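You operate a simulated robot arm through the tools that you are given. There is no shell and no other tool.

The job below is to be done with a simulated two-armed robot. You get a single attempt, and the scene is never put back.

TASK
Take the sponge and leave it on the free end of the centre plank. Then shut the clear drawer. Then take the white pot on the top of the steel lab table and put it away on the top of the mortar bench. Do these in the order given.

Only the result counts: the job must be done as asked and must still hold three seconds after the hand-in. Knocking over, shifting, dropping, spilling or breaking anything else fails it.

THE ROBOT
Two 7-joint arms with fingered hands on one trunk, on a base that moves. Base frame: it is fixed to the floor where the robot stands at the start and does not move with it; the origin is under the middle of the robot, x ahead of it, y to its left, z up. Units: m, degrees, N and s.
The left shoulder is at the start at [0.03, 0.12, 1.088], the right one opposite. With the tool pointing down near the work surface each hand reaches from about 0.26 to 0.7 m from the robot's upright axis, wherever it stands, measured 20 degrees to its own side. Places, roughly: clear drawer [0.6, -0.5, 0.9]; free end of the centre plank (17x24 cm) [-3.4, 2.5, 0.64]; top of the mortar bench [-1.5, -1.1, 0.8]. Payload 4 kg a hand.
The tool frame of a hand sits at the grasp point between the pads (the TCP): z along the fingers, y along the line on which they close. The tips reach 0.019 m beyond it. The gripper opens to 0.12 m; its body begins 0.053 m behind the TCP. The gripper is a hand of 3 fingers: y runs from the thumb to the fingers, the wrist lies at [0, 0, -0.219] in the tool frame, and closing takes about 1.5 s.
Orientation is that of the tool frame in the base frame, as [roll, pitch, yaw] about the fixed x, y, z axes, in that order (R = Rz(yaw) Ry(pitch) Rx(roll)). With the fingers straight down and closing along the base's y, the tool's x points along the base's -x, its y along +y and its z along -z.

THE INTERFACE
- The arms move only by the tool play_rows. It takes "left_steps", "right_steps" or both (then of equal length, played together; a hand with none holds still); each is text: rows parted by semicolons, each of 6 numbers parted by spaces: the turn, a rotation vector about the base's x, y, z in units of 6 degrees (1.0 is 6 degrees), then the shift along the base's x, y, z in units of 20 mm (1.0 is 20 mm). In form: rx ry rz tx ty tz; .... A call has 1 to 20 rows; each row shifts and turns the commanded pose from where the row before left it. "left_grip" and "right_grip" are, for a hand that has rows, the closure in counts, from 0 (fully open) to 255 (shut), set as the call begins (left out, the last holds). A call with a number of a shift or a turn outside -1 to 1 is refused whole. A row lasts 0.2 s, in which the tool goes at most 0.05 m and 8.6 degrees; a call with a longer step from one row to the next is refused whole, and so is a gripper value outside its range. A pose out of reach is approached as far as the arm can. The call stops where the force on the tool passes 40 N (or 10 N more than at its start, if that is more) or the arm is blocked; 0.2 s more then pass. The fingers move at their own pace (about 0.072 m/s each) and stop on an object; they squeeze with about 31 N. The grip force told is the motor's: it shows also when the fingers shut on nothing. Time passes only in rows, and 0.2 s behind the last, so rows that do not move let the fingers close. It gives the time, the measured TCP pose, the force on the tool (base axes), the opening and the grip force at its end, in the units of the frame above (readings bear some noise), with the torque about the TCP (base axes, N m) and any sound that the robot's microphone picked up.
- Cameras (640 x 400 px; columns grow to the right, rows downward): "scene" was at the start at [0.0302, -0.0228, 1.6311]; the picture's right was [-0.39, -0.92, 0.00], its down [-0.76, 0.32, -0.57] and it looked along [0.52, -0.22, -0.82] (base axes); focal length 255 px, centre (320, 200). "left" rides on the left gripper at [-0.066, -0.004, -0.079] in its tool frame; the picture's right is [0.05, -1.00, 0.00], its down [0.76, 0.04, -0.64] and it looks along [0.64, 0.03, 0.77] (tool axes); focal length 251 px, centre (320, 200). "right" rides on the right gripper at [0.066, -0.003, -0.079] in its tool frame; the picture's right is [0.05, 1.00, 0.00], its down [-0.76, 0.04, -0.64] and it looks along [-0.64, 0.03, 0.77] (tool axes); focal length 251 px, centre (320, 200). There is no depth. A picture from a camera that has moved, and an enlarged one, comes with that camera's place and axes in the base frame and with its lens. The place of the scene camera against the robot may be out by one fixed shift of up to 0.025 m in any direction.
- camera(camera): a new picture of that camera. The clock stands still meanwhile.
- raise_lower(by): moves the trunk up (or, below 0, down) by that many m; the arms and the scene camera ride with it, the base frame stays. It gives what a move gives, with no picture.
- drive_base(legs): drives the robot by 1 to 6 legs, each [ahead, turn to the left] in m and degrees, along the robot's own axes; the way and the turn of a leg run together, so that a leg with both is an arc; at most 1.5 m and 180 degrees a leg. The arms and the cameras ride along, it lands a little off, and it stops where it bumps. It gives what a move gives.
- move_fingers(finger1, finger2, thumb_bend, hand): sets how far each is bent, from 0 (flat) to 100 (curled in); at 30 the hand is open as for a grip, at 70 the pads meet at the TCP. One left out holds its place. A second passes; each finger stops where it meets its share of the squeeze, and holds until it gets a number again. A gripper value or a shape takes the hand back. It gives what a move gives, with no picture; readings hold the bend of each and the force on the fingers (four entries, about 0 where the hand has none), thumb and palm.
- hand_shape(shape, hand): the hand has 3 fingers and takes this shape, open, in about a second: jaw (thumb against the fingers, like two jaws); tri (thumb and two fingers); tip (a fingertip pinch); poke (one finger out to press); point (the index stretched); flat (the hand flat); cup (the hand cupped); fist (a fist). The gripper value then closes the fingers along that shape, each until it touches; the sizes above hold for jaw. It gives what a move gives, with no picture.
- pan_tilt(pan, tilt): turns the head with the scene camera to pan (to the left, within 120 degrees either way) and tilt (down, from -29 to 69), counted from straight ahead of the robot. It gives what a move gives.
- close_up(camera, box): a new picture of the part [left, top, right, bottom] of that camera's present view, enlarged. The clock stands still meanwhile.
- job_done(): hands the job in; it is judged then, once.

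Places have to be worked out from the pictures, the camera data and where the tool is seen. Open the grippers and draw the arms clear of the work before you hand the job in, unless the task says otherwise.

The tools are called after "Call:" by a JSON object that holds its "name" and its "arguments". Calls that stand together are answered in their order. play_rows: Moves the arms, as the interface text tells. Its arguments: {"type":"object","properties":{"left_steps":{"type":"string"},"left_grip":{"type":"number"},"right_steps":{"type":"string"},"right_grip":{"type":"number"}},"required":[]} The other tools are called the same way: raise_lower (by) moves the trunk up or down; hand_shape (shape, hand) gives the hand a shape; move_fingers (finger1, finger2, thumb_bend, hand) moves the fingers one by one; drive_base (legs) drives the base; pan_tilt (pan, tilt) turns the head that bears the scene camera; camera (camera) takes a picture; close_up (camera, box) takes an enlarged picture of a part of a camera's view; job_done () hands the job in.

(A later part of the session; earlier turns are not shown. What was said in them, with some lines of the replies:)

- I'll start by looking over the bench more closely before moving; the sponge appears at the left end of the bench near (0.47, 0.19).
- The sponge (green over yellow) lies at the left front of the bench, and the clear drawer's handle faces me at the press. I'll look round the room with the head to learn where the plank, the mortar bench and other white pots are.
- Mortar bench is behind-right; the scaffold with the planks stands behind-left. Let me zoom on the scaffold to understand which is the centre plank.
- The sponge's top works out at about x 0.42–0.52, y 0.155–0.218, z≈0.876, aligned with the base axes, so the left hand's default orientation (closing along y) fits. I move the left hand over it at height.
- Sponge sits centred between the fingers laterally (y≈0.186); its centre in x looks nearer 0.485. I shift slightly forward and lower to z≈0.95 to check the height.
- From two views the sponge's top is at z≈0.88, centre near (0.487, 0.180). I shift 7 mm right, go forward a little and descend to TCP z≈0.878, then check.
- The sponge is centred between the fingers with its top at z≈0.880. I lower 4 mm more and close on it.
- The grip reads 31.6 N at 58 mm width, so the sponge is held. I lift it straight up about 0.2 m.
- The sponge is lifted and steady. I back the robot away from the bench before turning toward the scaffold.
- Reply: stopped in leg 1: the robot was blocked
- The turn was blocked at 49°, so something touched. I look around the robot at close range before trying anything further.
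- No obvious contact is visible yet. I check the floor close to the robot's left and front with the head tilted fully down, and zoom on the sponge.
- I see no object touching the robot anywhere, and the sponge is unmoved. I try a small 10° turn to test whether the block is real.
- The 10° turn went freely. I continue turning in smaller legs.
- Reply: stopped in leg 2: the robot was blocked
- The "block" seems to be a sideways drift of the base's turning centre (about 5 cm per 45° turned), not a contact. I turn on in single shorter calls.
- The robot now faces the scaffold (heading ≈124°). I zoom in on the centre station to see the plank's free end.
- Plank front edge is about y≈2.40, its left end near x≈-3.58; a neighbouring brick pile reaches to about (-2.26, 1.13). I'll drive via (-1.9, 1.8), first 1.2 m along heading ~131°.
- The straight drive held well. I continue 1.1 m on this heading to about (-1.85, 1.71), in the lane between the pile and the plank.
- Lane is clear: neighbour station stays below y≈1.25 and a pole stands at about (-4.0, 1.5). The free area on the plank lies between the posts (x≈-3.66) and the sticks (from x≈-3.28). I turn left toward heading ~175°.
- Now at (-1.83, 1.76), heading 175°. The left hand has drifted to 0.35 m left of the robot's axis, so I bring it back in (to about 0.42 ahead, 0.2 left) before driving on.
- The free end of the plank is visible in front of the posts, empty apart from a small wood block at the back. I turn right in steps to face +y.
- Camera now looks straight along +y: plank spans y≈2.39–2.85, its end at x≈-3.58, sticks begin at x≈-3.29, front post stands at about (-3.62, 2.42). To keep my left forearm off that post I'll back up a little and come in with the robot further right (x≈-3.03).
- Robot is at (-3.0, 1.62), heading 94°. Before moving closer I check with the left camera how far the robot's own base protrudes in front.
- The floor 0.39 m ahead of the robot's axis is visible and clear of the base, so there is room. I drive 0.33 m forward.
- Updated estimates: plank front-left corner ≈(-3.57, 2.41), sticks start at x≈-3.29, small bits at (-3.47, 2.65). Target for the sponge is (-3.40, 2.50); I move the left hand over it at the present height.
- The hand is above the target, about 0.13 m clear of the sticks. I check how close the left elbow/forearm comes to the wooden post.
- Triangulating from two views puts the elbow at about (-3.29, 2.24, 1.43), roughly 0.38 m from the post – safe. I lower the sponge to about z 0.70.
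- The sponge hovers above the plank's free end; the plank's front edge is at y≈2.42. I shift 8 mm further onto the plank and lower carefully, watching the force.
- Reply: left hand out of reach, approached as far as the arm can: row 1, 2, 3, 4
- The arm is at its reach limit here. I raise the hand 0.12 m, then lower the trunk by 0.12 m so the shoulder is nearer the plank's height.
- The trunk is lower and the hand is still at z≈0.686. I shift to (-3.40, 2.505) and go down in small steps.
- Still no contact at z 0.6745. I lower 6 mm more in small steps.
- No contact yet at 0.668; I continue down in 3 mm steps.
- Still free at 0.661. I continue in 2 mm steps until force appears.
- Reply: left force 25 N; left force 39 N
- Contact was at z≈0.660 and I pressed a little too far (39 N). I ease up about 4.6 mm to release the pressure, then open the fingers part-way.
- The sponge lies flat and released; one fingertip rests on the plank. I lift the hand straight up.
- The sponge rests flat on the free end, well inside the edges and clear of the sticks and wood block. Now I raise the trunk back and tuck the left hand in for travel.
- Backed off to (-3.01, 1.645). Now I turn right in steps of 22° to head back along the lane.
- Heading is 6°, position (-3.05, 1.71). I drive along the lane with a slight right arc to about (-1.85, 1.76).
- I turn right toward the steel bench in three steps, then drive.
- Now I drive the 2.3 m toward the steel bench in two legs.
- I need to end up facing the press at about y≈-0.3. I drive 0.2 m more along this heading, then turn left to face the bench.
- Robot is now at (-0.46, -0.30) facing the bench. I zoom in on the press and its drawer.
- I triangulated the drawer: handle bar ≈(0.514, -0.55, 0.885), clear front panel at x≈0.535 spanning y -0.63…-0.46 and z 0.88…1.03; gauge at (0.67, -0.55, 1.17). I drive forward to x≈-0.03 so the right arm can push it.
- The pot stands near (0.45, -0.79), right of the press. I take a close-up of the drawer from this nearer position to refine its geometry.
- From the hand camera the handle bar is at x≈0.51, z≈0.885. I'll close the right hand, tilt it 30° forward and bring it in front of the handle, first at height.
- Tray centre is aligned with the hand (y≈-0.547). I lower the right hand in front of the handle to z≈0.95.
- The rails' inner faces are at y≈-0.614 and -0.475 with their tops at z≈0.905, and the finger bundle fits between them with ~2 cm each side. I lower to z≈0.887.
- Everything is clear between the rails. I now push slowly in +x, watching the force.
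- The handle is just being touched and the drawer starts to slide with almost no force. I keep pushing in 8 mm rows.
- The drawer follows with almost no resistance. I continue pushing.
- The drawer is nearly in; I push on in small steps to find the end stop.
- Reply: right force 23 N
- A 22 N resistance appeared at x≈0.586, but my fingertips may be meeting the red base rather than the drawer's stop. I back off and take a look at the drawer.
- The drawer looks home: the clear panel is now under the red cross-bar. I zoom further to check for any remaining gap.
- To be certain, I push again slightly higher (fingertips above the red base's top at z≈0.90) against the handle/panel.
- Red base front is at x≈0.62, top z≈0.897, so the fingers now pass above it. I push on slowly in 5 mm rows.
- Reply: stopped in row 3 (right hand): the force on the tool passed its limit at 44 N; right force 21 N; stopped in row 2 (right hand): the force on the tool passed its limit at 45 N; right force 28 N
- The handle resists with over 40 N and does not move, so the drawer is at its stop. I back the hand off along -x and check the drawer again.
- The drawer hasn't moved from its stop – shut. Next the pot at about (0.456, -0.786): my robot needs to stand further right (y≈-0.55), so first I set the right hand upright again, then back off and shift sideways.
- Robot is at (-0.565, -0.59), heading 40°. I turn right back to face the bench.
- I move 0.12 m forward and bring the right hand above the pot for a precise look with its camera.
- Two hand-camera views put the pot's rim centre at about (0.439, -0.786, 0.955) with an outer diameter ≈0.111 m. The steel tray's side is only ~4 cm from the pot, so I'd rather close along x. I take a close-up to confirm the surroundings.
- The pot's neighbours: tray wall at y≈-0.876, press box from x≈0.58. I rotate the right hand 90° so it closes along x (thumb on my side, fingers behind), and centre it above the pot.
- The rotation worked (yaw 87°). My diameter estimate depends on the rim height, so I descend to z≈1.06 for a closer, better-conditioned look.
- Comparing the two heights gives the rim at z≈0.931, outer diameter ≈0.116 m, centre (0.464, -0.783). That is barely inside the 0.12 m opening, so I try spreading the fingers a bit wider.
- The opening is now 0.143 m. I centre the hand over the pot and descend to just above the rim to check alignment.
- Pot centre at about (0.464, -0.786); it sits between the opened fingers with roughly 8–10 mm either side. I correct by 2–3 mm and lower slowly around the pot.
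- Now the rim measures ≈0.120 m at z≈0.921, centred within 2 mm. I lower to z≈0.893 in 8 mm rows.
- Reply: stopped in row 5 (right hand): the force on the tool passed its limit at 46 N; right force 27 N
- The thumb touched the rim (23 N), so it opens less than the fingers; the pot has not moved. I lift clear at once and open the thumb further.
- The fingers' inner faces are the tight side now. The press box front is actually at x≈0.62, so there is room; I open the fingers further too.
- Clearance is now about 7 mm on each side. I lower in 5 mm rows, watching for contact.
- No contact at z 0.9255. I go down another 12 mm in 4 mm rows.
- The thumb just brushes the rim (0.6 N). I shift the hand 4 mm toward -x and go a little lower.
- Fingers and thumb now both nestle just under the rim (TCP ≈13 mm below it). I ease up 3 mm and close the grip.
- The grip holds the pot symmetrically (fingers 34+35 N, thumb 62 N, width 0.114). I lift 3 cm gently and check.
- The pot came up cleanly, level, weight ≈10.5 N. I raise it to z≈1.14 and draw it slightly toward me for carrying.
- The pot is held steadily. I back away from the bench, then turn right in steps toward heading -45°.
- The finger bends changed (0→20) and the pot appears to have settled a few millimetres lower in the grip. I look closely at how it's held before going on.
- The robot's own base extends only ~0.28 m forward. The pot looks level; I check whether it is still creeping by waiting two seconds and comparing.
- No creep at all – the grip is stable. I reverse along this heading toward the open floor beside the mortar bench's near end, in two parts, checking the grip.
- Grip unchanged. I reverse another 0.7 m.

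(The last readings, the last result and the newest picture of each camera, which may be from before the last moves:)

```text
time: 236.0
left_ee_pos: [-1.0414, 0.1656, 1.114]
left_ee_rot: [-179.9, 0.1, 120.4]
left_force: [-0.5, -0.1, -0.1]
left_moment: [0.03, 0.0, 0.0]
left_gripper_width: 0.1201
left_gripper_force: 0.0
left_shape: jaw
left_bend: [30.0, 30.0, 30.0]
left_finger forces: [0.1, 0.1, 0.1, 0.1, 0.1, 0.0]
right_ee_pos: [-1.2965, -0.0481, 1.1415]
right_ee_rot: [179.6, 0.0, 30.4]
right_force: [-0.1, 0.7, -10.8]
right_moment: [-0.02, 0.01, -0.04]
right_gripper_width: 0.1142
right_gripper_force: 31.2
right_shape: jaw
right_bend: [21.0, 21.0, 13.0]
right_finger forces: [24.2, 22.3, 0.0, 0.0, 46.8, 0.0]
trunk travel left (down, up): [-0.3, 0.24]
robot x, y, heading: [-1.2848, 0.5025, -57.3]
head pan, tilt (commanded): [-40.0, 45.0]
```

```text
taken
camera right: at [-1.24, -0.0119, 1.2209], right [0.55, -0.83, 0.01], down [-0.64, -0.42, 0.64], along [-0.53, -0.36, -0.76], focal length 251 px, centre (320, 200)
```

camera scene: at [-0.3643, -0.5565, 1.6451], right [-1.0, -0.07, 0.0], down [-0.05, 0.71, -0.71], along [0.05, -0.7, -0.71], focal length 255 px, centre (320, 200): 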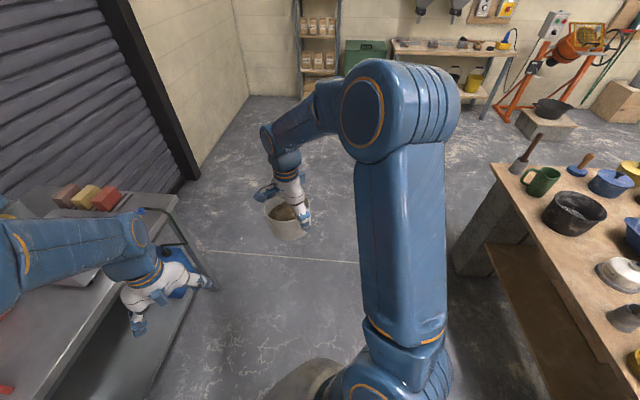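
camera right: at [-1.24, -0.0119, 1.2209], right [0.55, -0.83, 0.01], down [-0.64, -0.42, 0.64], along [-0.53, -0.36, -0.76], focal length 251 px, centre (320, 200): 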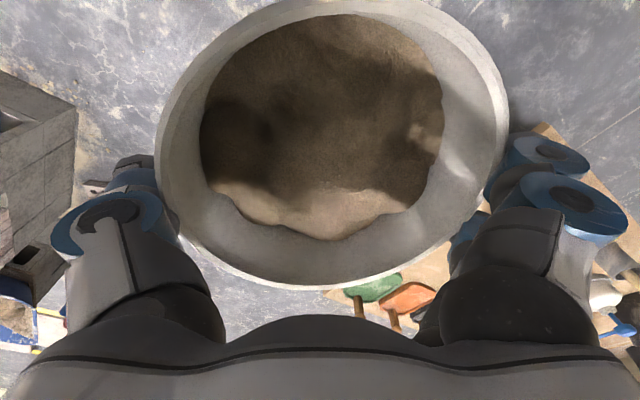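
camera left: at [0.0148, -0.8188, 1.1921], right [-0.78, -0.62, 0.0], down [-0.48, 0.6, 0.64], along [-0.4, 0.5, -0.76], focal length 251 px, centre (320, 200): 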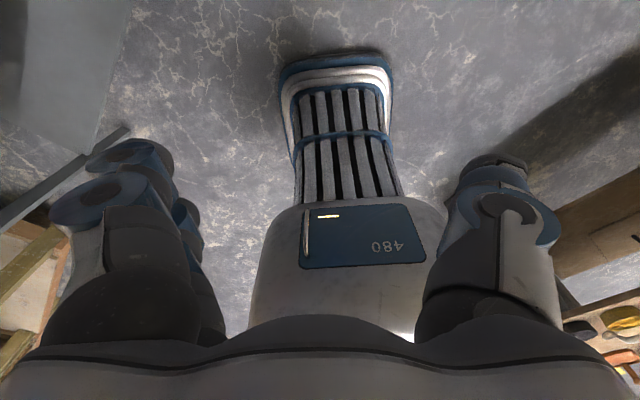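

Still stable. I finish the turn to heading -90° in three small steps.

Call:
{"name": "drive_base", "arguments": {"legs": [[0, -11]]}}

Call:
{"name": "drive_base", "arguments": {"legs": [[0, -11]]}}

Call:
{"name": "drive_base", "arguments": {"legs": [[0, -11]]}}

Call:
{"name": "pan_tilt", "arguments": {"pan": -5, "tilt": 45}}

Call:
{"name": "camera", "arguments": {"camera": "scene"}}

Call:
{"name": "camera", "arguments": {"camera": "right"}}

```text
time: 237.1
left_ee_pos: [-1.1099, 0.1195, 1.1129]
left_ee_rot: [179.9, -0.1, 109.4]
left_force: [-0.3, 0.7, -0.9]
left_moment: [-0.03, -0.01, -0.01]
left_gripper_width: 0.1202
left_gripper_force: 0.0
left_shape: jaw
left_bend: [30.0, 30.0, 30.0]
left_finger forces: [0.0, 0.0, 0.0, 0.1, 0.0, 0.0]
right_ee_pos: [-1.4002, -0.0382, 1.1415]
right_ee_rot: [179.6, 0.0, 19.4]
right_force: [-0.3, 0.3, -10.6]
right_moment: [-0.01, 0.06, 0.01]
right_gripper_width: 0.114
right_gripper_force: 30.9
right_shape: jaw
right_bend: [21.0, 21.0, 14.0]
right_finger forces: [25.1, 21.3, 0.0, 0.0, 46.7, 0.0]
trunk travel left (down, up): [-0.3, 0.24]
robot x, y, heading: [-1.2669, 0.5055, -68.8]
head pan, tilt (commanded): [-40.0, 45.0]
```

```text
time: 238.3
left_ee_pos: [-1.1851, 0.0926, 1.1129]
left_ee_rot: [179.9, -0.1, 98.4]
left_force: [0.5, -1.0, -0.5]
left_moment: [-0.01, 0.01, 0.01]
left_gripper_width: 0.1203
left_gripper_force: 0.1
left_shape: jaw
left_bend: [30.0, 30.0, 30.0]
left_finger forces: [0.0, 0.1, 0.1, 0.0, 0.0, 0.0]
right_ee_pos: [-1.5024, -0.0076, 1.1406]
right_ee_rot: [179.7, 0.0, 8.3]
right_force: [0.6, 0.5, -10.2]
right_moment: [0.04, 0.05, 0.01]
right_gripper_width: 0.1141
right_gripper_force: 30.8
right_shape: jaw
right_bend: [21.0, 21.0, 14.0]
right_finger forces: [25.0, 21.1, 0.1, 0.0, 46.3, 0.1]
trunk travel left (down, up): [-0.3, 0.24]
robot x, y, heading: [-1.2495, 0.506, -80.5]
head pan, tilt (commanded): [-40.0, 45.0]
```

```text
time: 239.4
left_ee_pos: [-1.2656, 0.0872, 1.1139]
left_ee_rot: [-180.0, -0.1, 87.4]
left_force: [0.0, 0.0, 0.3]
left_moment: [0.02, -0.01, 0.01]
left_gripper_width: 0.1196
left_gripper_force: 0.0
left_shape: jaw
left_bend: [30.0, 30.0, 30.0]
left_finger forces: [0.0, 0.0, 0.0, 0.0, 0.1, 0.0]
right_ee_pos: [-1.5944, 0.0491, 1.1413]
right_ee_rot: [179.7, -0.1, -2.5]
right_force: [-0.2, -0.9, -10.6]
right_moment: [0.02, 0.03, -0.03]
right_gripper_width: 0.1143
right_gripper_force: 31.2
right_shape: jaw
right_bend: [21.0, 21.0, 14.0]
right_finger forces: [25.0, 21.0, 0.0, 0.0, 46.1, 0.0]
trunk travel left (down, up): [-0.3, 0.24]
robot x, y, heading: [-1.2348, 0.5024, -91.4]
head pan, tilt (commanded): [-40.0, 45.0]
```

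```text
time: 240.4
left_ee_pos: [-1.2637, 0.0879, 1.1135]
left_ee_rot: [-180.0, -0.1, 87.5]
left_force: [-0.7, -0.4, 0.1]
left_moment: [0.01, 0.02, 0.01]
left_gripper_width: 0.1199
left_gripper_force: 0.0
left_shape: jaw
left_bend: [30.0, 30.0, 30.0]
left_finger forces: [0.1, 0.1, 0.0, 0.0, 0.0, 0.0]
right_ee_pos: [-1.5928, 0.0476, 1.1405]
right_ee_rot: [179.7, 0.1, -2.5]
right_force: [-0.5, 0.5, -10.2]
right_moment: [-0.03, 0.04, -0.01]
right_gripper_width: 0.114
right_gripper_force: 30.8
right_shape: jaw
right_bend: [21.0, 21.0, 14.0]
right_finger forces: [24.4, 21.4, 0.1, 0.1, 45.9, 0.0]
trunk travel left (down, up): [-0.3, 0.24]
robot x, y, heading: [-1.235, 0.4997, -91.1]
head pan, tilt (commanded): [-5.0, 45.0]
```

```text
taken
camera scene: at [-1.2614, 0.4442, 1.6451], right [-0.99, 0.11, 0.0], down [0.08, 0.7, -0.71], along [-0.08, -0.7, -0.71], focal length 255 px, centre (320, 200)
```

scene: 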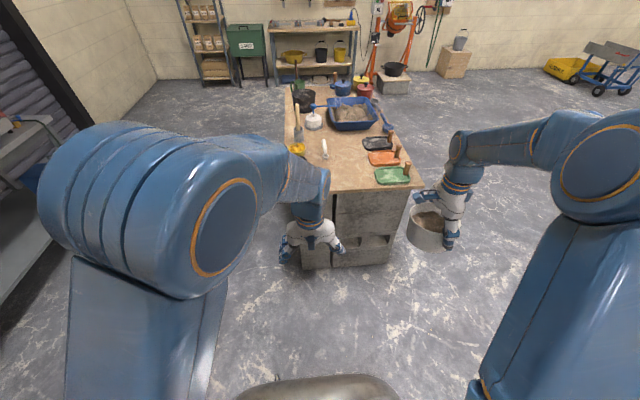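

```text
taken
camera right: at [-1.5244, 0.0489, 1.2203], right [0.01, -1.0, 0.01], down [-0.76, 0.0, 0.64], along [-0.64, -0.01, -0.76], focal length 251 px, centre (320, 200)
```

right: 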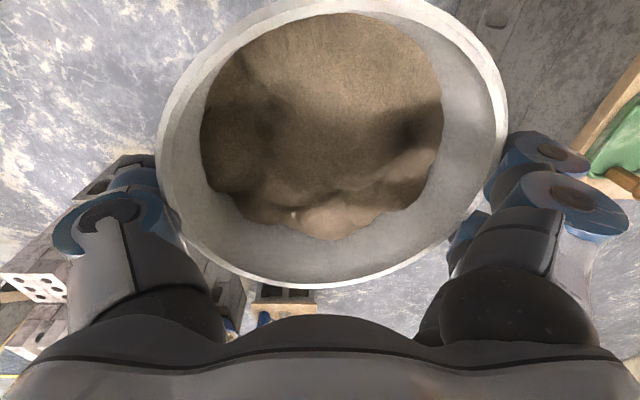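

The mortar bench's near end is straight ahead. I zoom in to find a free spot on its top.

Call:
{"name": "close_up", "arguments": {"camera": "scene", "box": [270, 70, 430, 210]}}

```text
2.86 times, centred on (350, 140) of scene
camera zoom: at [-1.2614, 0.4442, 1.6451], right [-0.99, 0.11, 0.0], down [0.08, 0.7, -0.71], along [-0.08, -0.7, -0.71], focal length 728 px, centre (234, 371)
```

zoom: 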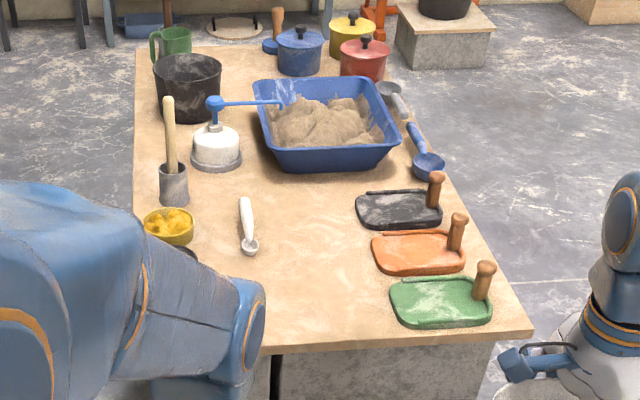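

The clear patch on the bench top is about x -1.64…-1.33, y -0.45…-0.70 (between the bowls and the hawks); I'll aim for (-1.49, -0.57). I drive forward 0.48 m with the pot held high.

Call:
{"name": "drive_base", "arguments": {"legs": [[0.48, 0]]}}

Call:
{"name": "pan_tilt", "arguments": {"pan": -15, "tilt": 55}}

Call:
{"name": "camera", "arguments": {"camera": "scene"}}

Call:
{"name": "camera", "arguments": {"camera": "right"}}

```text
time: 243.3
left_ee_pos: [-1.2752, -0.3948, 1.1126]
left_ee_rot: [-180.0, -0.1, 87.5]
left_force: [-0.3, 0.1, 0.0]
left_moment: [0.02, 0.0, 0.02]
left_gripper_width: 0.1199
left_gripper_force: 0.1
left_shape: jaw
left_bend: [30.0, 30.0, 30.0]
left_finger forces: [0.0, 0.1, 0.1, 0.0, 0.0, 0.0]
right_ee_pos: [-1.6038, -0.4331, 1.1412]
right_ee_rot: [179.7, 0.2, -2.5]
right_force: [0.4, -1.4, -11.0]
right_moment: [0.02, 0.07, 0.06]
right_gripper_width: 0.1142
right_gripper_force: 30.7
right_shape: jaw
right_bend: [21.0, 21.0, 14.0]
right_finger forces: [24.3, 21.4, 0.1, 0.1, 45.6, 0.0]
trunk travel left (down, up): [-0.3, 0.24]
robot x, y, heading: [-1.2459, 0.02, -91.1]
head pan, tilt (commanded): [-5.0, 45.0]
```

```text
time: 244.0
left_ee_pos: [-1.2752, -0.3941, 1.1138]
left_ee_rot: [-180.0, -0.1, 87.5]
left_force: [-0.1, 0.0, 0.2]
left_moment: [0.01, -0.03, 0.03]
left_gripper_width: 0.12
left_gripper_force: 0.1
left_shape: jaw
left_bend: [30.0, 30.0, 30.0]
left_finger forces: [0.1, 0.0, 0.1, 0.1, 0.0, 0.0]
right_ee_pos: [-1.6038, -0.4314, 1.1408]
right_ee_rot: [179.8, 0.1, -2.6]
right_force: [-1.6, 0.4, -9.3]
right_moment: [0.01, 0.05, -0.02]
right_gripper_width: 0.1141
right_gripper_force: 31.5
right_shape: jaw
right_bend: [21.0, 21.0, 14.0]
right_finger forces: [24.5, 21.4, 0.0, 0.0, 45.9, 0.0]
trunk travel left (down, up): [-0.3, 0.24]
robot x, y, heading: [-1.25, 0.0197, -91.6]
head pan, tilt (commanded): [-15.0, 55.0]
```

```text
taken
camera scene: at [-1.2843, -0.025, 1.6317], right [-0.96, 0.28, 0.0], down [0.23, 0.79, -0.57], along [-0.16, -0.55, -0.82], focal length 255 px, centre (320, 200)
```

scene: 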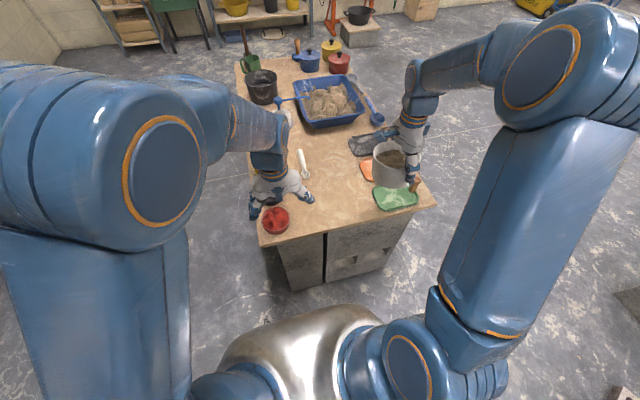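

```text
taken
camera right: at [-1.5358, -0.432, 1.22], right [0.01, -1.0, 0.0], down [-0.76, -0.01, 0.64], along [-0.64, -0.01, -0.76], focal length 251 px, centre (320, 200)
```

right: 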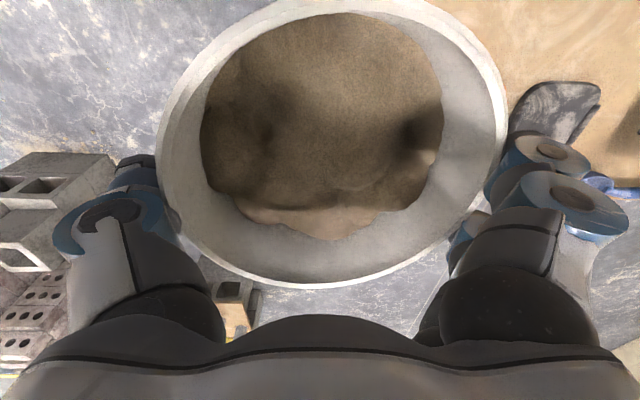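

Clear rectangle confirmed. I move the pot over (-1.49, -0.565) at height, while drawing the left hand out of the way.

Call:
{"name": "play_rows", "arguments": {"right_steps": "0 0 0 0.5 -0.6 0; 0 0 0 0.6 -0.7 0; 0 0 0 0.6 -0.7 0; 0 0 0 0.6 -0.7 0; 0 0 0 0.6 -0.7 0; 0 0 0 0.6 -0.7 0; 0 0 0 0.6 -0.7 0; 0 0 0 0.6 -0.7 0; 0 0 0 0.5 -0.6 0; 0 0 0 0.5 -0.5 0", "left_steps": "0 0 0 0.6 0.7 0; 0 0 0 0.6 0.7 0; 0 0 0 0.6 0.7 0; 0 0 0 0.6 0.7 0; 0 0 0 0.6 0.7 0; 0 0 0 0.6 0.7 0; 0 0 0 0.6 0.7 0; 0 0 0 0.6 0.7 0; 0 0 0 0.6 0.7 0; 0 0 0 0 0 0"}}

Call:
{"name": "camera", "arguments": {"camera": "scene"}}

Call:
{"name": "camera", "arguments": {"camera": "right"}}

```text
time: 246.2
left_ee_pos: [-1.1662, -0.2684, 1.1146]
left_ee_rot: [-180.0, -0.1, 87.5]
left_force: [-1.5, -0.1, 0.4]
left_moment: [0.0, -0.02, 0.0]
left_gripper_width: 0.1203
left_gripper_force: 0.0
left_shape: jaw
left_bend: [30.0, 30.0, 30.0]
left_finger forces: [0.1, 0.1, 0.1, 0.0, 0.0, 0.1]
right_ee_pos: [-1.489, -0.5647, 1.1389]
right_ee_rot: [179.7, 0.1, -2.5]
right_force: [0.2, -0.6, -10.7]
right_moment: [0.01, 0.07, -0.01]
right_gripper_width: 0.114
right_gripper_force: 31.4
right_shape: jaw
right_bend: [21.0, 21.0, 14.0]
right_finger forces: [24.4, 21.5, 0.1, 0.1, 45.5, 0.1]
trunk travel left (down, up): [-0.3, 0.24]
robot x, y, heading: [-1.2495, 0.0233, -91.3]
head pan, tilt (commanded): [-15.0, 55.0]
```

```text
taken
camera scene: at [-1.284, -0.0262, 1.6316], right [-0.96, 0.28, 0.0], down [0.23, 0.79, -0.57], along [-0.16, -0.55, -0.82], focal length 255 px, centre (320, 200)
```

scene: 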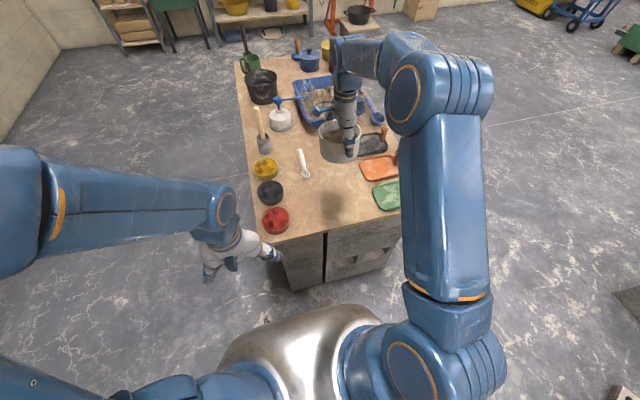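

```text
taken
camera right: at [-1.4209, -0.5642, 1.2187], right [0.01, -1.0, 0.0], down [-0.76, -0.01, 0.64], along [-0.64, -0.01, -0.76], focal length 251 px, centre (320, 200)
```

right: 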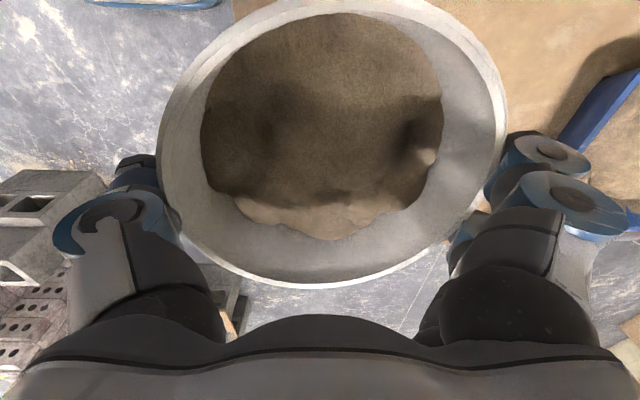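

Pot is over the clear patch (its shadow falls there). I lower it to about z 0.90.

Call:
{"name": "play_rows", "arguments": {"right_steps": "0 0 0 0 0 -0.6; 0 0 0 0 0 -1; 0 0 0 0 0 -1; 0 0 0 0 0 -1; 0 0 0 0 0 -1; 0 0 0 0 0 -1; 0 0 0 0 0 -1; 0 0 0 0 0 -1; 0 0 0 0 0 -1; 0 0 0 0 0 -1; 0 0 0 0 0 -1; 0 0 0 0 0 -0.9; 0 0 0 0 0 -0.5; 0 0 0 0 0 0"}}

Call:
{"name": "camera", "arguments": {"camera": "scene"}}

Call:
{"name": "camera", "arguments": {"camera": "right"}}

Call:
{"name": "close_up", "arguments": {"camera": "scene", "box": [230, 110, 430, 260]}}

```text
time: 249.2
left_ee_pos: [-1.1677, -0.2683, 1.1139]
left_ee_rot: [180.0, -0.1, 87.4]
left_force: [0.5, -0.2, 0.1]
left_moment: [-0.01, -0.04, -0.02]
left_gripper_width: 0.1202
left_gripper_force: 0.0
left_shape: jaw
left_bend: [30.0, 30.0, 30.0]
left_finger forces: [0.0, 0.0, 0.1, 0.0, 0.0, 0.1]
right_ee_pos: [-1.4915, -0.565, 0.8988]
right_ee_rot: [179.8, 0.2, -2.5]
right_force: [-0.4, 0.3, -9.6]
right_moment: [0.01, 0.04, 0.02]
right_gripper_width: 0.1141
right_gripper_force: 30.6
right_shape: jaw
right_bend: [21.0, 21.0, 15.0]
right_finger forces: [24.1, 20.9, 0.0, 0.0, 45.1, 0.1]
trunk travel left (down, up): [-0.3, 0.24]
robot x, y, heading: [-1.2436, 0.0202, -91.6]
head pan, tilt (commanded): [-15.0, 55.0]
```

```text
taken
camera scene: at [-1.2841, -0.0252, 1.6317], right [-0.96, 0.28, 0.0], down [0.23, 0.79, -0.57], along [-0.16, -0.55, -0.82], focal length 255 px, centre (320, 200)
```

scene: 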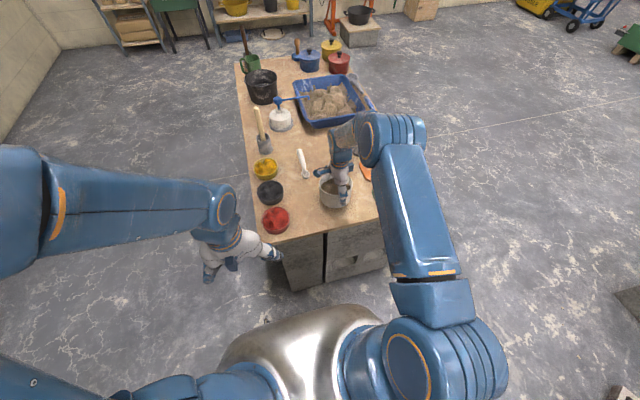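

```text
taken
camera right: at [-1.4223, -0.5642, 0.9793], right [0.01, -1.0, 0.01], down [-0.76, 0.0, 0.64], along [-0.64, -0.01, -0.76], focal length 251 px, centre (320, 200)
```

right: 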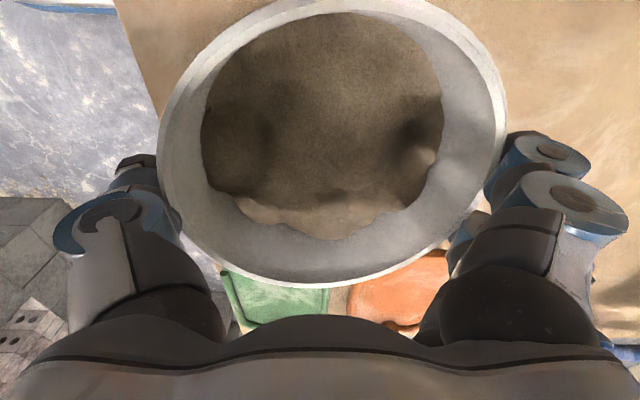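

```text
2.67 times, centred on (330, 185) of scene
camera zoom: at [-1.2841, -0.0252, 1.6317], right [-0.96, 0.28, 0.0], down [0.23, 0.79, -0.57], along [-0.16, -0.55, -0.82], focal length 679 px, centre (293, 240)
```

zoom: 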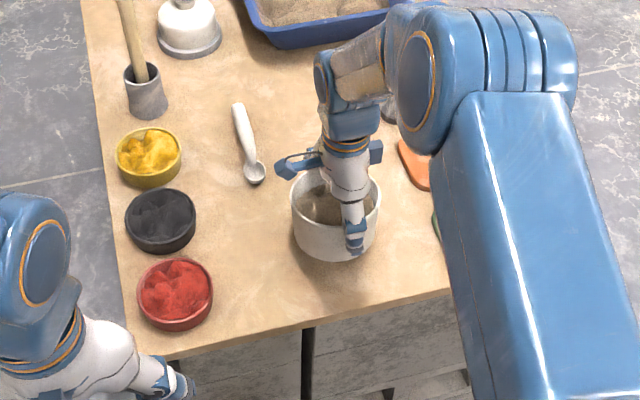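

The pot is well placed, clear of the bowls, the white tool and the hawks. I lower in 5 mm rows watching for the weight to come off.

Call:
{"name": "play_rows", "arguments": {"right_steps": "0 0 0 0 0 -0.25; 0 0 0 0 0 -0.25; 0 0 0 0 0 -0.25; 0 0 0 0 0 -0.25; 0 0 0 0 0 0"}}

Call:
{"name": "play_rows", "arguments": {"right_steps": "0 0 0 0 0 -0.2; 0 0 0 0 0 0"}}

Call:
{"name": "play_rows", "arguments": {"right_steps": "0 0 0 0 0 -0.2; 0 0 0 0 0 0"}}

```text
time: 250.4
left_ee_pos: [-1.1663, -0.2677, 1.1134]
left_ee_rot: [180.0, -0.2, 87.4]
left_force: [-0.3, 0.2, 0.3]
left_moment: [-0.01, 0.0, 0.0]
left_gripper_width: 0.1199
left_gripper_force: 0.1
left_shape: jaw
left_bend: [30.0, 30.0, 30.0]
left_finger forces: [0.2, 0.0, 0.1, 0.0, 0.0, 0.0]
right_ee_pos: [-1.4895, -0.5638, 0.8812]
right_ee_rot: [179.7, 0.1, -2.6]
right_force: [-0.3, -0.1, -9.7]
right_moment: [0.05, 0.04, 0.01]
right_gripper_width: 0.1143
right_gripper_force: 31.0
right_shape: jaw
right_bend: [21.0, 21.0, 15.0]
right_finger forces: [24.0, 20.8, 0.0, 0.0, 44.9, 0.1]
trunk travel left (down, up): [-0.3, 0.24]
robot x, y, heading: [-1.248, 0.0213, -91.1]
head pan, tilt (commanded): [-15.0, 55.0]
```

```text
time: 251.0
left_ee_pos: [-1.1671, -0.2664, 1.1134]
left_ee_rot: [180.0, 0.1, 87.4]
left_force: [0.1, -0.6, 0.3]
left_moment: [0.02, 0.02, 0.03]
left_gripper_width: 0.1201
left_gripper_force: 0.1
left_shape: jaw
left_bend: [30.0, 30.0, 30.0]
left_finger forces: [0.1, 0.0, 0.1, 0.0, 0.0, 0.0]
right_ee_pos: [-1.4901, -0.565, 0.8771]
right_ee_rot: [179.5, 0.1, -2.4]
right_force: [-0.6, 0.9, -1.8]
right_moment: [-0.4, 0.02, 0.0]
right_gripper_width: 0.1141
right_gripper_force: 31.2
right_shape: jaw
right_bend: [21.0, 21.0, 15.0]
right_finger forces: [24.2, 20.7, 0.0, 0.0, 44.9, 0.1]
trunk travel left (down, up): [-0.3, 0.24]
robot x, y, heading: [-1.2463, 0.0221, -91.2]
head pan, tilt (commanded): [-15.0, 55.0]
```

```text
time: 251.6
left_ee_pos: [-1.1675, -0.2643, 1.1148]
left_ee_rot: [-179.9, 0.1, 87.5]
left_force: [0.1, -0.6, -0.7]
left_moment: [0.02, -0.02, 0.03]
left_gripper_width: 0.12
left_gripper_force: 0.1
left_shape: jaw
left_bend: [30.0, 30.0, 30.0]
left_finger forces: [0.0, 0.1, 0.1, 0.0, 0.0, 0.1]
right_ee_pos: [-1.4896, -0.563, 0.8767]
right_ee_rot: [179.2, 0.1, -2.4]
right_force: [-3.3, 6.0, 21.2]
right_moment: [-1.39, 0.1, -0.1]
right_gripper_width: 0.1141
right_gripper_force: 30.8
right_shape: jaw
right_bend: [20.0, 21.0, 15.0]
right_finger forces: [22.9, 21.5, 0.1, 0.0, 45.9, 0.0]
trunk travel left (down, up): [-0.3, 0.24]
robot x, y, heading: [-1.2489, 0.0183, -91.4]
head pan, tilt (commanded): [-15.0, 55.0]
```

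The pot touched down at TCP z≈0.877, slightly on its far edge. I ease up 4 mm so only its own weight rests on the bench, then open the fingers.

Call:
{"name": "play_rows", "arguments": {"right_steps": "0 0 0 0 0 0.1; 0 0 0 0 0 0.08; 0 0 0 0 0 0"}}

Call:
{"name": "close_up", "arguments": {"camera": "scene", "box": [280, 140, 390, 230]}}

```text
time: 252.4
left_ee_pos: [-1.1669, -0.2665, 1.1146]
left_ee_rot: [-179.9, 0.0, 87.6]
left_force: [-0.1, 0.2, 0.5]
left_moment: [-0.01, 0.0, 0.0]
left_gripper_width: 0.1199
left_gripper_force: 0.1
left_shape: jaw
left_bend: [30.0, 30.0, 30.0]
left_finger forces: [0.0, 0.1, 0.0, 0.0, 0.0, 0.1]
right_ee_pos: [-1.4891, -0.5611, 0.8774]
right_ee_rot: [179.6, 0.2, -2.5]
right_force: [-3.4, -0.1, 11.5]
right_moment: [-1.23, 0.11, -0.2]
right_gripper_width: 0.1137
right_gripper_force: 30.9
right_shape: jaw
right_bend: [20.0, 21.0, 16.0]
right_finger forces: [24.6, 22.6, 0.0, 0.0, 43.4, 0.1]
trunk travel left (down, up): [-0.3, 0.24]
robot x, y, heading: [-1.2463, 0.0196, -91.4]
head pan, tilt (commanded): [-15.0, 55.0]
```

```text
4.44 times, centred on (335, 185) of scene
camera zoom: at [-1.2836, -0.0224, 1.6318], right [-0.96, 0.28, 0.0], down [0.23, 0.79, -0.57], along [-0.16, -0.55, -0.82], focal length 1132 px, centre (253, 267)
```

zoom: 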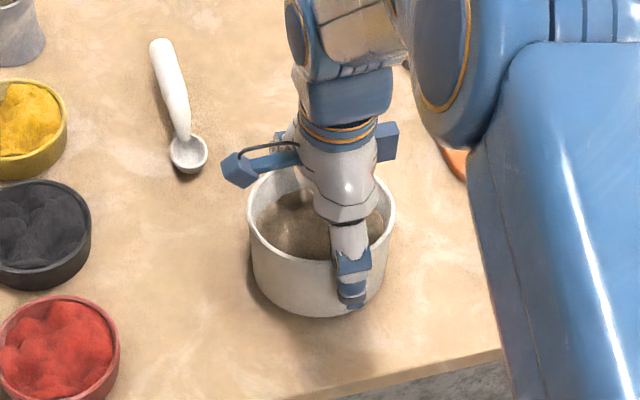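

There is still ~11 N net upward push. I ease up another 2 mm, then open.

Call:
{"name": "play_rows", "arguments": {"right_steps": "0 0 0 0 0 0.1; 0 0 0 0 0 0"}}

Call:
{"name": "move_fingers", "arguments": {"hand": "right", "finger1": 14, "finger2": 14, "thumb_bend": 6}}

Call:
{"name": "camera", "arguments": {"camera": "right"}}

Call:
{"name": "close_up", "arguments": {"camera": "scene", "box": [280, 140, 390, 230]}}

```text
time: 253.0
left_ee_pos: [-1.1662, -0.2675, 1.1134]
left_ee_rot: [-180.0, 0.0, 87.5]
left_force: [0.3, -1.3, -0.9]
left_moment: [0.05, 0.02, 0.03]
left_gripper_width: 0.1196
left_gripper_force: 0.0
left_shape: jaw
left_bend: [30.0, 30.0, 30.0]
left_finger forces: [0.0, 0.0, 0.0, 0.1, 0.0, 0.0]
right_ee_pos: [-1.4897, -0.5624, 0.8768]
right_ee_rot: [179.7, 0.0, -2.5]
right_force: [-1.6, -2.0, -1.1]
right_moment: [-0.74, 0.1, -0.16]
right_gripper_width: 0.1139
right_gripper_force: 30.8
right_shape: jaw
right_bend: [20.0, 21.0, 16.0]
right_finger forces: [25.2, 22.7, 0.1, 0.0, 43.5, 0.1]
trunk travel left (down, up): [-0.3, 0.24]
robot x, y, heading: [-1.2467, 0.0218, -91.3]
head pan, tilt (commanded): [-15.0, 55.0]
```

```text
time: 254.0
left_ee_pos: [-1.1662, -0.2672, 1.1145]
left_ee_rot: [-179.9, 0.0, 87.5]
left_force: [0.0, -0.4, 0.0]
left_moment: [0.0, -0.03, -0.01]
left_gripper_width: 0.1201
left_gripper_force: 0.1
left_shape: jaw
left_bend: [30.0, 30.0, 30.0]
left_finger forces: [0.0, 0.0, 0.0, 0.1, 0.0, 0.1]
right_ee_pos: [-1.4895, -0.5628, 0.8791]
right_ee_rot: [179.7, 0.1, -2.5]
right_force: [-0.6, -0.2, 0.3]
right_moment: [0.01, -0.04, -0.01]
right_gripper_width: 0.1553
right_gripper_force: 0.1
right_shape: fingers
right_bend: [14.0, 14.0, 6.0]
right_finger forces: [0.0, 0.1, 0.0, 0.1, 0.0, 0.0]
trunk travel left (down, up): [-0.3, 0.24]
robot x, y, heading: [-1.2507, 0.0201, -91.4]
head pan, tilt (commanded): [-15.0, 55.0]
```

```text
taken
camera right: at [-1.4214, -0.5635, 0.958], right [0.01, -1.0, 0.01], down [-0.76, 0.0, 0.64], along [-0.64, -0.01, -0.76], focal length 251 px, centre (320, 200)
```

right: 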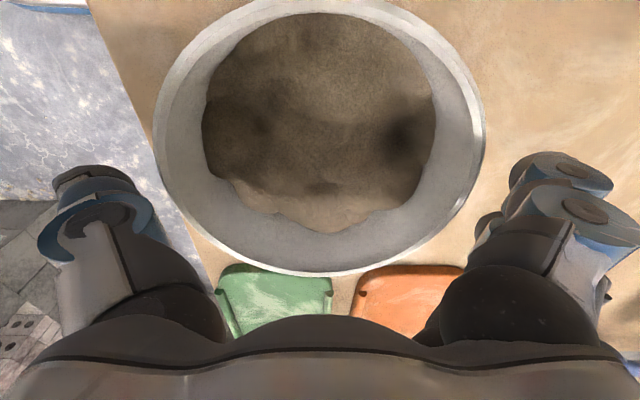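

```text
4.44 times, centred on (335, 185) of scene
camera zoom: at [-1.2837, -0.0241, 1.6317], right [-0.96, 0.28, 0.0], down [0.23, 0.79, -0.57], along [-0.16, -0.55, -0.82], focal length 1132 px, centre (253, 267)
```

zoom: 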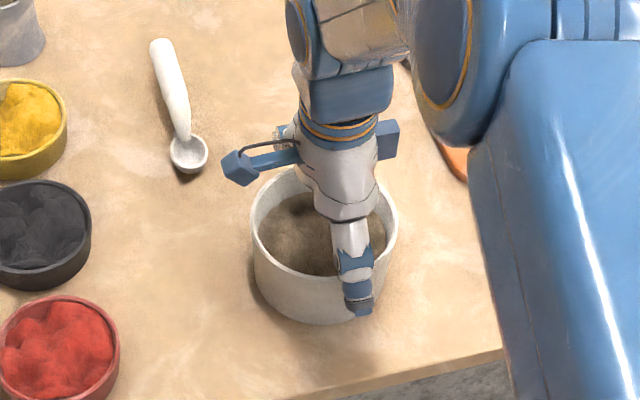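

The pot sits flat on the bench and no finger touches it. I lift the hand straight up.

Call:
{"name": "play_rows", "arguments": {"right_steps": "0 0 0 0 0 0.25; 0 0 0 0 0 0.25; 0 0 0 0 0 0.3; 0 0 0 0 0 0.4; 0 0 0 0 0 0.6; 0 0 0 0 0 1; 0 0 0 0 0 1; 0 0 0 0 0 1; 0 0 0 0 0 1; 0 0 0 0 0 1; 0 0 0 0 0 1; 0 0 0 0 0 1; 0 0 0 0 0 1; 0 0 0 0 0 1; 0 0 0 0 0 1"}}

Call:
{"name": "camera", "arguments": {"camera": "right"}}

Call:
{"name": "camera", "arguments": {"camera": "scene"}}

```text
time: 257.2
left_ee_pos: [-1.1665, -0.2668, 1.1141]
left_ee_rot: [-179.9, 0.0, 87.6]
left_force: [1.4, 0.8, -0.2]
left_moment: [-0.03, 0.01, -0.03]
left_gripper_width: 0.1201
left_gripper_force: 0.0
left_shape: jaw
left_bend: [30.0, 30.0, 30.0]
left_finger forces: [0.0, 0.1, 0.1, 0.0, 0.0, 0.1]
right_ee_pos: [-1.4904, -0.5627, 1.1153]
right_ee_rot: [179.7, 0.0, -2.5]
right_force: [0.5, -0.8, 0.6]
right_moment: [0.03, 0.02, -0.01]
right_gripper_width: 0.1557
right_gripper_force: 0.1
right_shape: fingers
right_bend: [14.0, 14.0, 6.0]
right_finger forces: [0.0, 0.0, 0.0, 0.0, 0.1, 0.0]
trunk travel left (down, up): [-0.3, 0.24]
robot x, y, heading: [-1.2474, 0.0233, -91.3]
head pan, tilt (commanded): [-15.0, 55.0]
```

```text
taken
camera right: at [-1.4222, -0.5641, 1.1948], right [0.01, -1.0, 0.01], down [-0.76, 0.0, 0.64], along [-0.64, -0.01, -0.76], focal length 251 px, centre (320, 200)
```

right: 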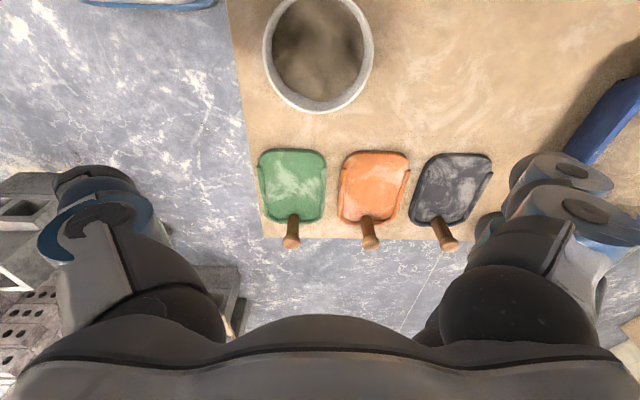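

```text
taken
camera scene: at [-1.2835, -0.0237, 1.6317], right [-0.96, 0.28, 0.0], down [0.23, 0.79, -0.57], along [-0.16, -0.55, -0.82], focal length 255 px, centre (320, 200)
```

scene: 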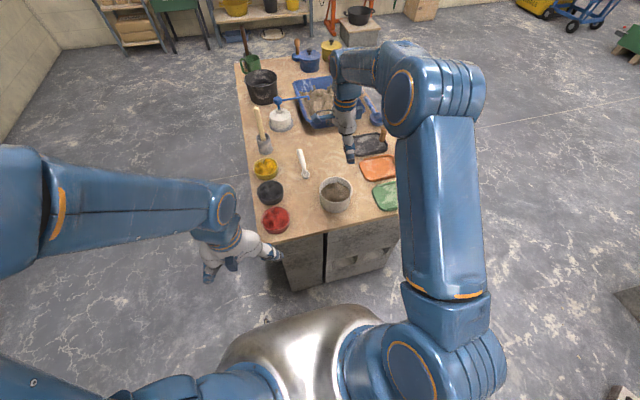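

The pot stands upright with its sand on the bench, clear of everything. I reset the right hand to open and back the robot away from the bench.

Call:
{"name": "play_rows", "arguments": {"right_steps": "0 0 0 0 0 0.5; 0 0 0 0 0 0.5; 0 0 0 0 0 0; 0 0 0 0 0 0; 0 0 0 0 0 0", "right_grip": 0}}

Call:
{"name": "drive_base", "arguments": {"legs": [[-0.45, 0]]}}

Call:
{"name": "pan_tilt", "arguments": {"pan": -5, "tilt": 45}}

Call:
{"name": "close_up", "arguments": {"camera": "scene", "box": [270, 70, 430, 210]}}

Call:
{"name": "pan_tilt", "arguments": {"pan": 70, "tilt": 20}}

Call:
{"name": "camera", "arguments": {"camera": "scene"}}

```text
time: 258.4
left_ee_pos: [-1.1679, -0.267, 1.1143]
left_ee_rot: [-180.0, 0.0, 87.5]
left_force: [0.2, -0.9, 0.2]
left_moment: [-0.01, -0.02, -0.02]
left_gripper_width: 0.1204
left_gripper_force: 0.1
left_shape: jaw
left_bend: [30.0, 30.0, 30.0]
left_finger forces: [0.0, 0.1, 0.0, 0.0, 0.1, 0.1]
right_ee_pos: [-1.4908, -0.5647, 1.1329]
right_ee_rot: [179.8, 0.1, -2.5]
right_force: [0.3, -0.3, 1.0]
right_moment: [0.02, 0.01, 0.0]
right_gripper_width: 0.1196
right_gripper_force: 0.0
right_shape: jaw
right_bend: [30.0, 30.0, 30.0]
right_finger forces: [0.0, 0.0, 0.1, 0.0, 0.0, 0.1]
trunk travel left (down, up): [-0.3, 0.24]
robot x, y, heading: [-1.2464, 0.0191, -91.2]
head pan, tilt (commanded): [-15.0, 55.0]
```

```text
time: 261.1
left_ee_pos: [-1.1554, 0.1874, 1.1137]
left_ee_rot: [180.0, 0.1, 87.8]
left_force: [0.0, 0.1, -0.7]
left_moment: [-0.01, 0.0, 0.02]
left_gripper_width: 0.12
left_gripper_force: 0.1
left_shape: jaw
left_bend: [30.0, 30.0, 30.0]
left_finger forces: [0.1, 0.1, 0.1, 0.0, 0.1, 0.1]
right_ee_pos: [-1.4769, -0.1129, 1.1342]
right_ee_rot: [179.5, 0.1, -2.2]
right_force: [-0.1, 0.3, -0.3]
right_moment: [0.0, -0.01, 0.0]
right_gripper_width: 0.1201
right_gripper_force: 0.1
right_shape: jaw
right_bend: [30.0, 30.0, 30.0]
right_finger forces: [0.0, 0.0, 0.0, 0.1, 0.0, 0.1]
trunk travel left (down, up): [-0.3, 0.24]
robot x, y, heading: [-1.2362, 0.4753, -91.4]
head pan, tilt (commanded): [-15.0, 55.0]
```

```text
time: 261.8
left_ee_pos: [-1.1555, 0.1853, 1.1143]
left_ee_rot: [-179.9, 0.0, 87.8]
left_force: [-0.1, -0.5, 0.3]
left_moment: [0.02, 0.01, 0.02]
left_gripper_width: 0.1201
left_gripper_force: 0.1
left_shape: jaw
left_bend: [30.0, 30.0, 30.0]
left_finger forces: [0.0, 0.0, 0.0, 0.1, 0.0, 0.1]
right_ee_pos: [-1.4783, -0.1133, 1.1337]
right_ee_rot: [179.7, 0.0, -2.1]
right_force: [0.6, -0.4, 0.1]
right_moment: [-0.01, -0.03, 0.01]
right_gripper_width: 0.1199
right_gripper_force: 0.0
right_shape: jaw
right_bend: [30.0, 30.0, 30.0]
right_finger forces: [0.0, 0.0, 0.0, 0.0, 0.0, 0.1]
trunk travel left (down, up): [-0.3, 0.24]
robot x, y, heading: [-1.2389, 0.4723, -91.3]
head pan, tilt (commanded): [-5.0, 45.0]
```

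```text
2.86 times, centred on (350, 140) of scene
camera zoom: at [-1.2621, 0.4167, 1.6451], right [-0.99, 0.11, 0.0], down [0.07, 0.7, -0.71], along [-0.07, -0.7, -0.71], focal length 728 px, centre (234, 371)
```

zoom: 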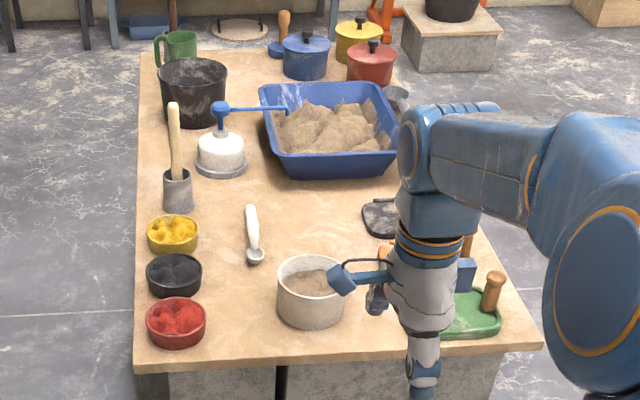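

```text
time: 263.3
left_ee_pos: [-1.1555, 0.186, 1.1147]
left_ee_rot: [180.0, -0.1, 87.8]
left_force: [0.1, -0.6, 0.5]
left_moment: [0.02, 0.01, 0.04]
left_gripper_width: 0.1199
left_gripper_force: 0.0
left_shape: jaw
left_bend: [30.0, 30.0, 30.0]
left_finger forces: [0.0, 0.0, 0.0, 0.1, 0.1, 0.0]
right_ee_pos: [-1.4773, -0.1122, 1.1338]
right_ee_rot: [179.7, 0.1, -2.2]
right_force: [0.3, 0.0, 0.0]
right_moment: [0.0, 0.02, 0.01]
right_gripper_width: 0.1199
right_gripper_force: 0.1
right_shape: jaw
right_bend: [30.0, 30.0, 30.0]
right_finger forces: [0.1, 0.0, 0.0, 0.0, 0.0, 0.0]
trunk travel left (down, up): [-0.3, 0.24]
robot x, y, heading: [-1.2396, 0.4728, -90.6]
head pan, tilt (commanded): [70.0, 20.0]
```

```text
taken
camera scene: at [-1.1666, 0.4642, 1.6838], right [-0.36, -0.93, 0.0], down [-0.32, 0.12, -0.94], along [0.88, -0.34, -0.34], focal length 255 px, centre (320, 200)
```

scene: 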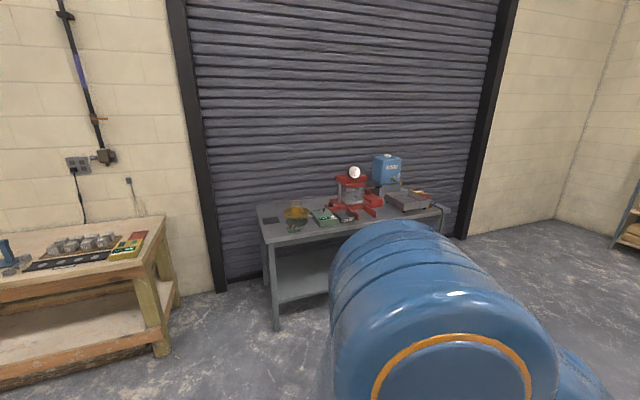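

The pot stands well on the mortar bench. I check the drawer once more from here with a zoom.

Call:
{"name": "close_up", "arguments": {"camera": "scene", "box": [310, 155, 400, 225]}}

Call:
{"name": "pan_tilt", "arguments": {"pan": -120, "tilt": 15}}

Call:
{"name": "camera", "arguments": {"camera": "scene"}}

```text
5.71 times, centred on (355, 190) of scene
camera zoom: at [-1.1666, 0.4642, 1.6838], right [-0.36, -0.93, 0.0], down [-0.32, 0.12, -0.94], along [0.88, -0.34, -0.34], focal length 1456 px, centre (120, 257)
```

zoom: 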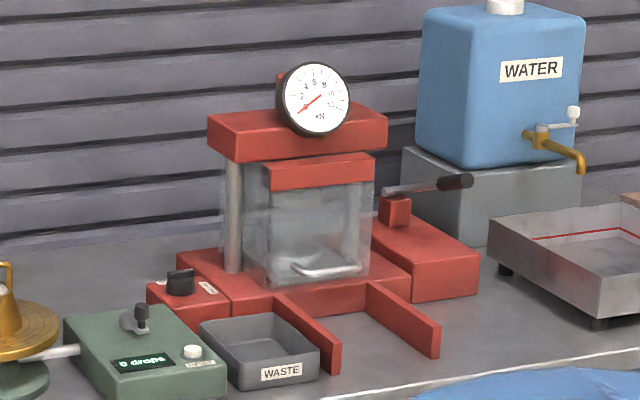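

```text
time: 266.1
left_ee_pos: [-1.1556, 0.1851, 1.1133]
left_ee_rot: [180.0, 0.0, 87.8]
left_force: [0.8, -0.6, -0.6]
left_moment: [-0.04, -0.03, 0.01]
left_gripper_width: 0.1199
left_gripper_force: 0.0
left_shape: jaw
left_bend: [30.0, 30.0, 30.0]
left_finger forces: [0.0, 0.0, 0.0, 0.0, 0.0, 0.1]
right_ee_pos: [-1.4776, -0.1125, 1.1337]
right_ee_rot: [179.7, 0.1, -2.3]
right_force: [-0.6, 0.4, -0.2]
right_moment: [-0.02, 0.01, 0.0]
right_gripper_width: 0.1202
right_gripper_force: 0.2
right_shape: jaw
right_bend: [30.0, 30.0, 30.0]
right_finger forces: [0.1, 0.0, 0.0, 0.1, 0.0, 0.0]
trunk travel left (down, up): [-0.3, 0.24]
robot x, y, heading: [-1.2355, 0.4712, -91.2]
head pan, tilt (commanded): [-120.0, 15.0]
```

```text
taken
camera scene: at [-1.3336, 0.5458, 1.692], right [0.52, 0.86, 0.0], down [0.22, -0.13, -0.97], along [-0.83, 0.5, -0.26], focal length 255 px, centre (320, 200)
```

scene: 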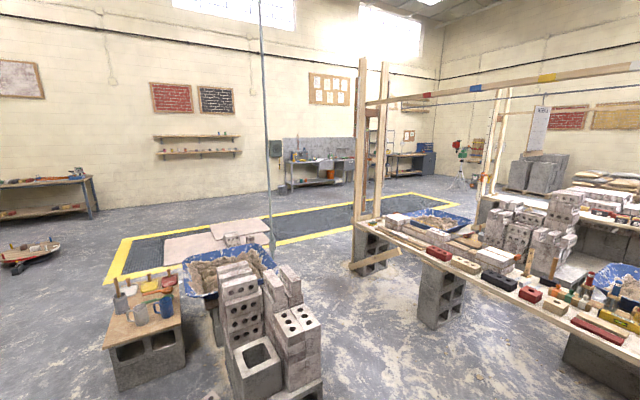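

The drawer's clear front is flush with the guard – shut. I zoom on the plank end to confirm the sponge.

Call:
{"name": "close_up", "arguments": {"camera": "scene", "box": [340, 190, 440, 270]}}

```text
5.00 times, centred on (390, 230) of scene
camera zoom: at [-1.3336, 0.5458, 1.692], right [0.52, 0.86, 0.0], down [0.22, -0.13, -0.97], along [-0.83, 0.5, -0.26], focal length 1274 px, centre (-30, 50)
```

zoom: 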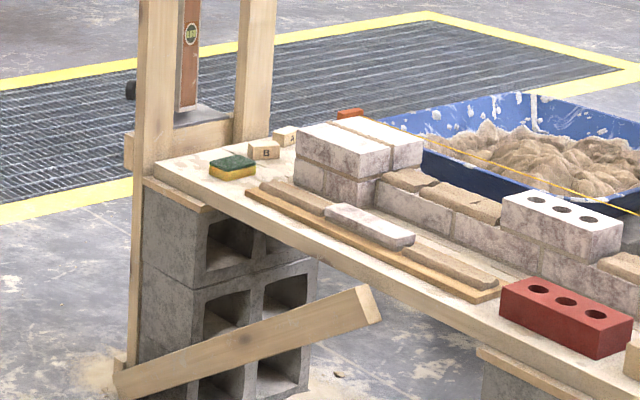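

The sponge lies on the plank's free end, the drawer is shut, the pot stands on the mortar bench, both hands are open and the arms are clear. I hand the job in.

Call:
{"name": "job_done", "arguments": {}}

```text
The job is handed in.
```

The three steps were done in the order you gave, and I handed the job in. The result of the judging has not come back to me.

- **Sponge:** it lies flat on the free end of the centre plank, at about [-3.40, 2.50]. It is clear of the plank's edges, the sticks and the small wood blocks.
- **Clear drawer:** it is pushed in to its stop. It did not move when I pushed again with over 40 N, and its clear front is flush with the guard.
- **White pot:** it stands upright with its sand on the near end of the mortar bench, at about [-1.49, -0.56]. It is clear of the bowls, the white tool and the hawks. It slipped about 6 mm in the grip while I was turning, then held steady. I saw no sand spilled.

I looked at all three again from a distance just before handing in, and nothing else I could see had been moved. Both hands are open and the arms are clear of the work.
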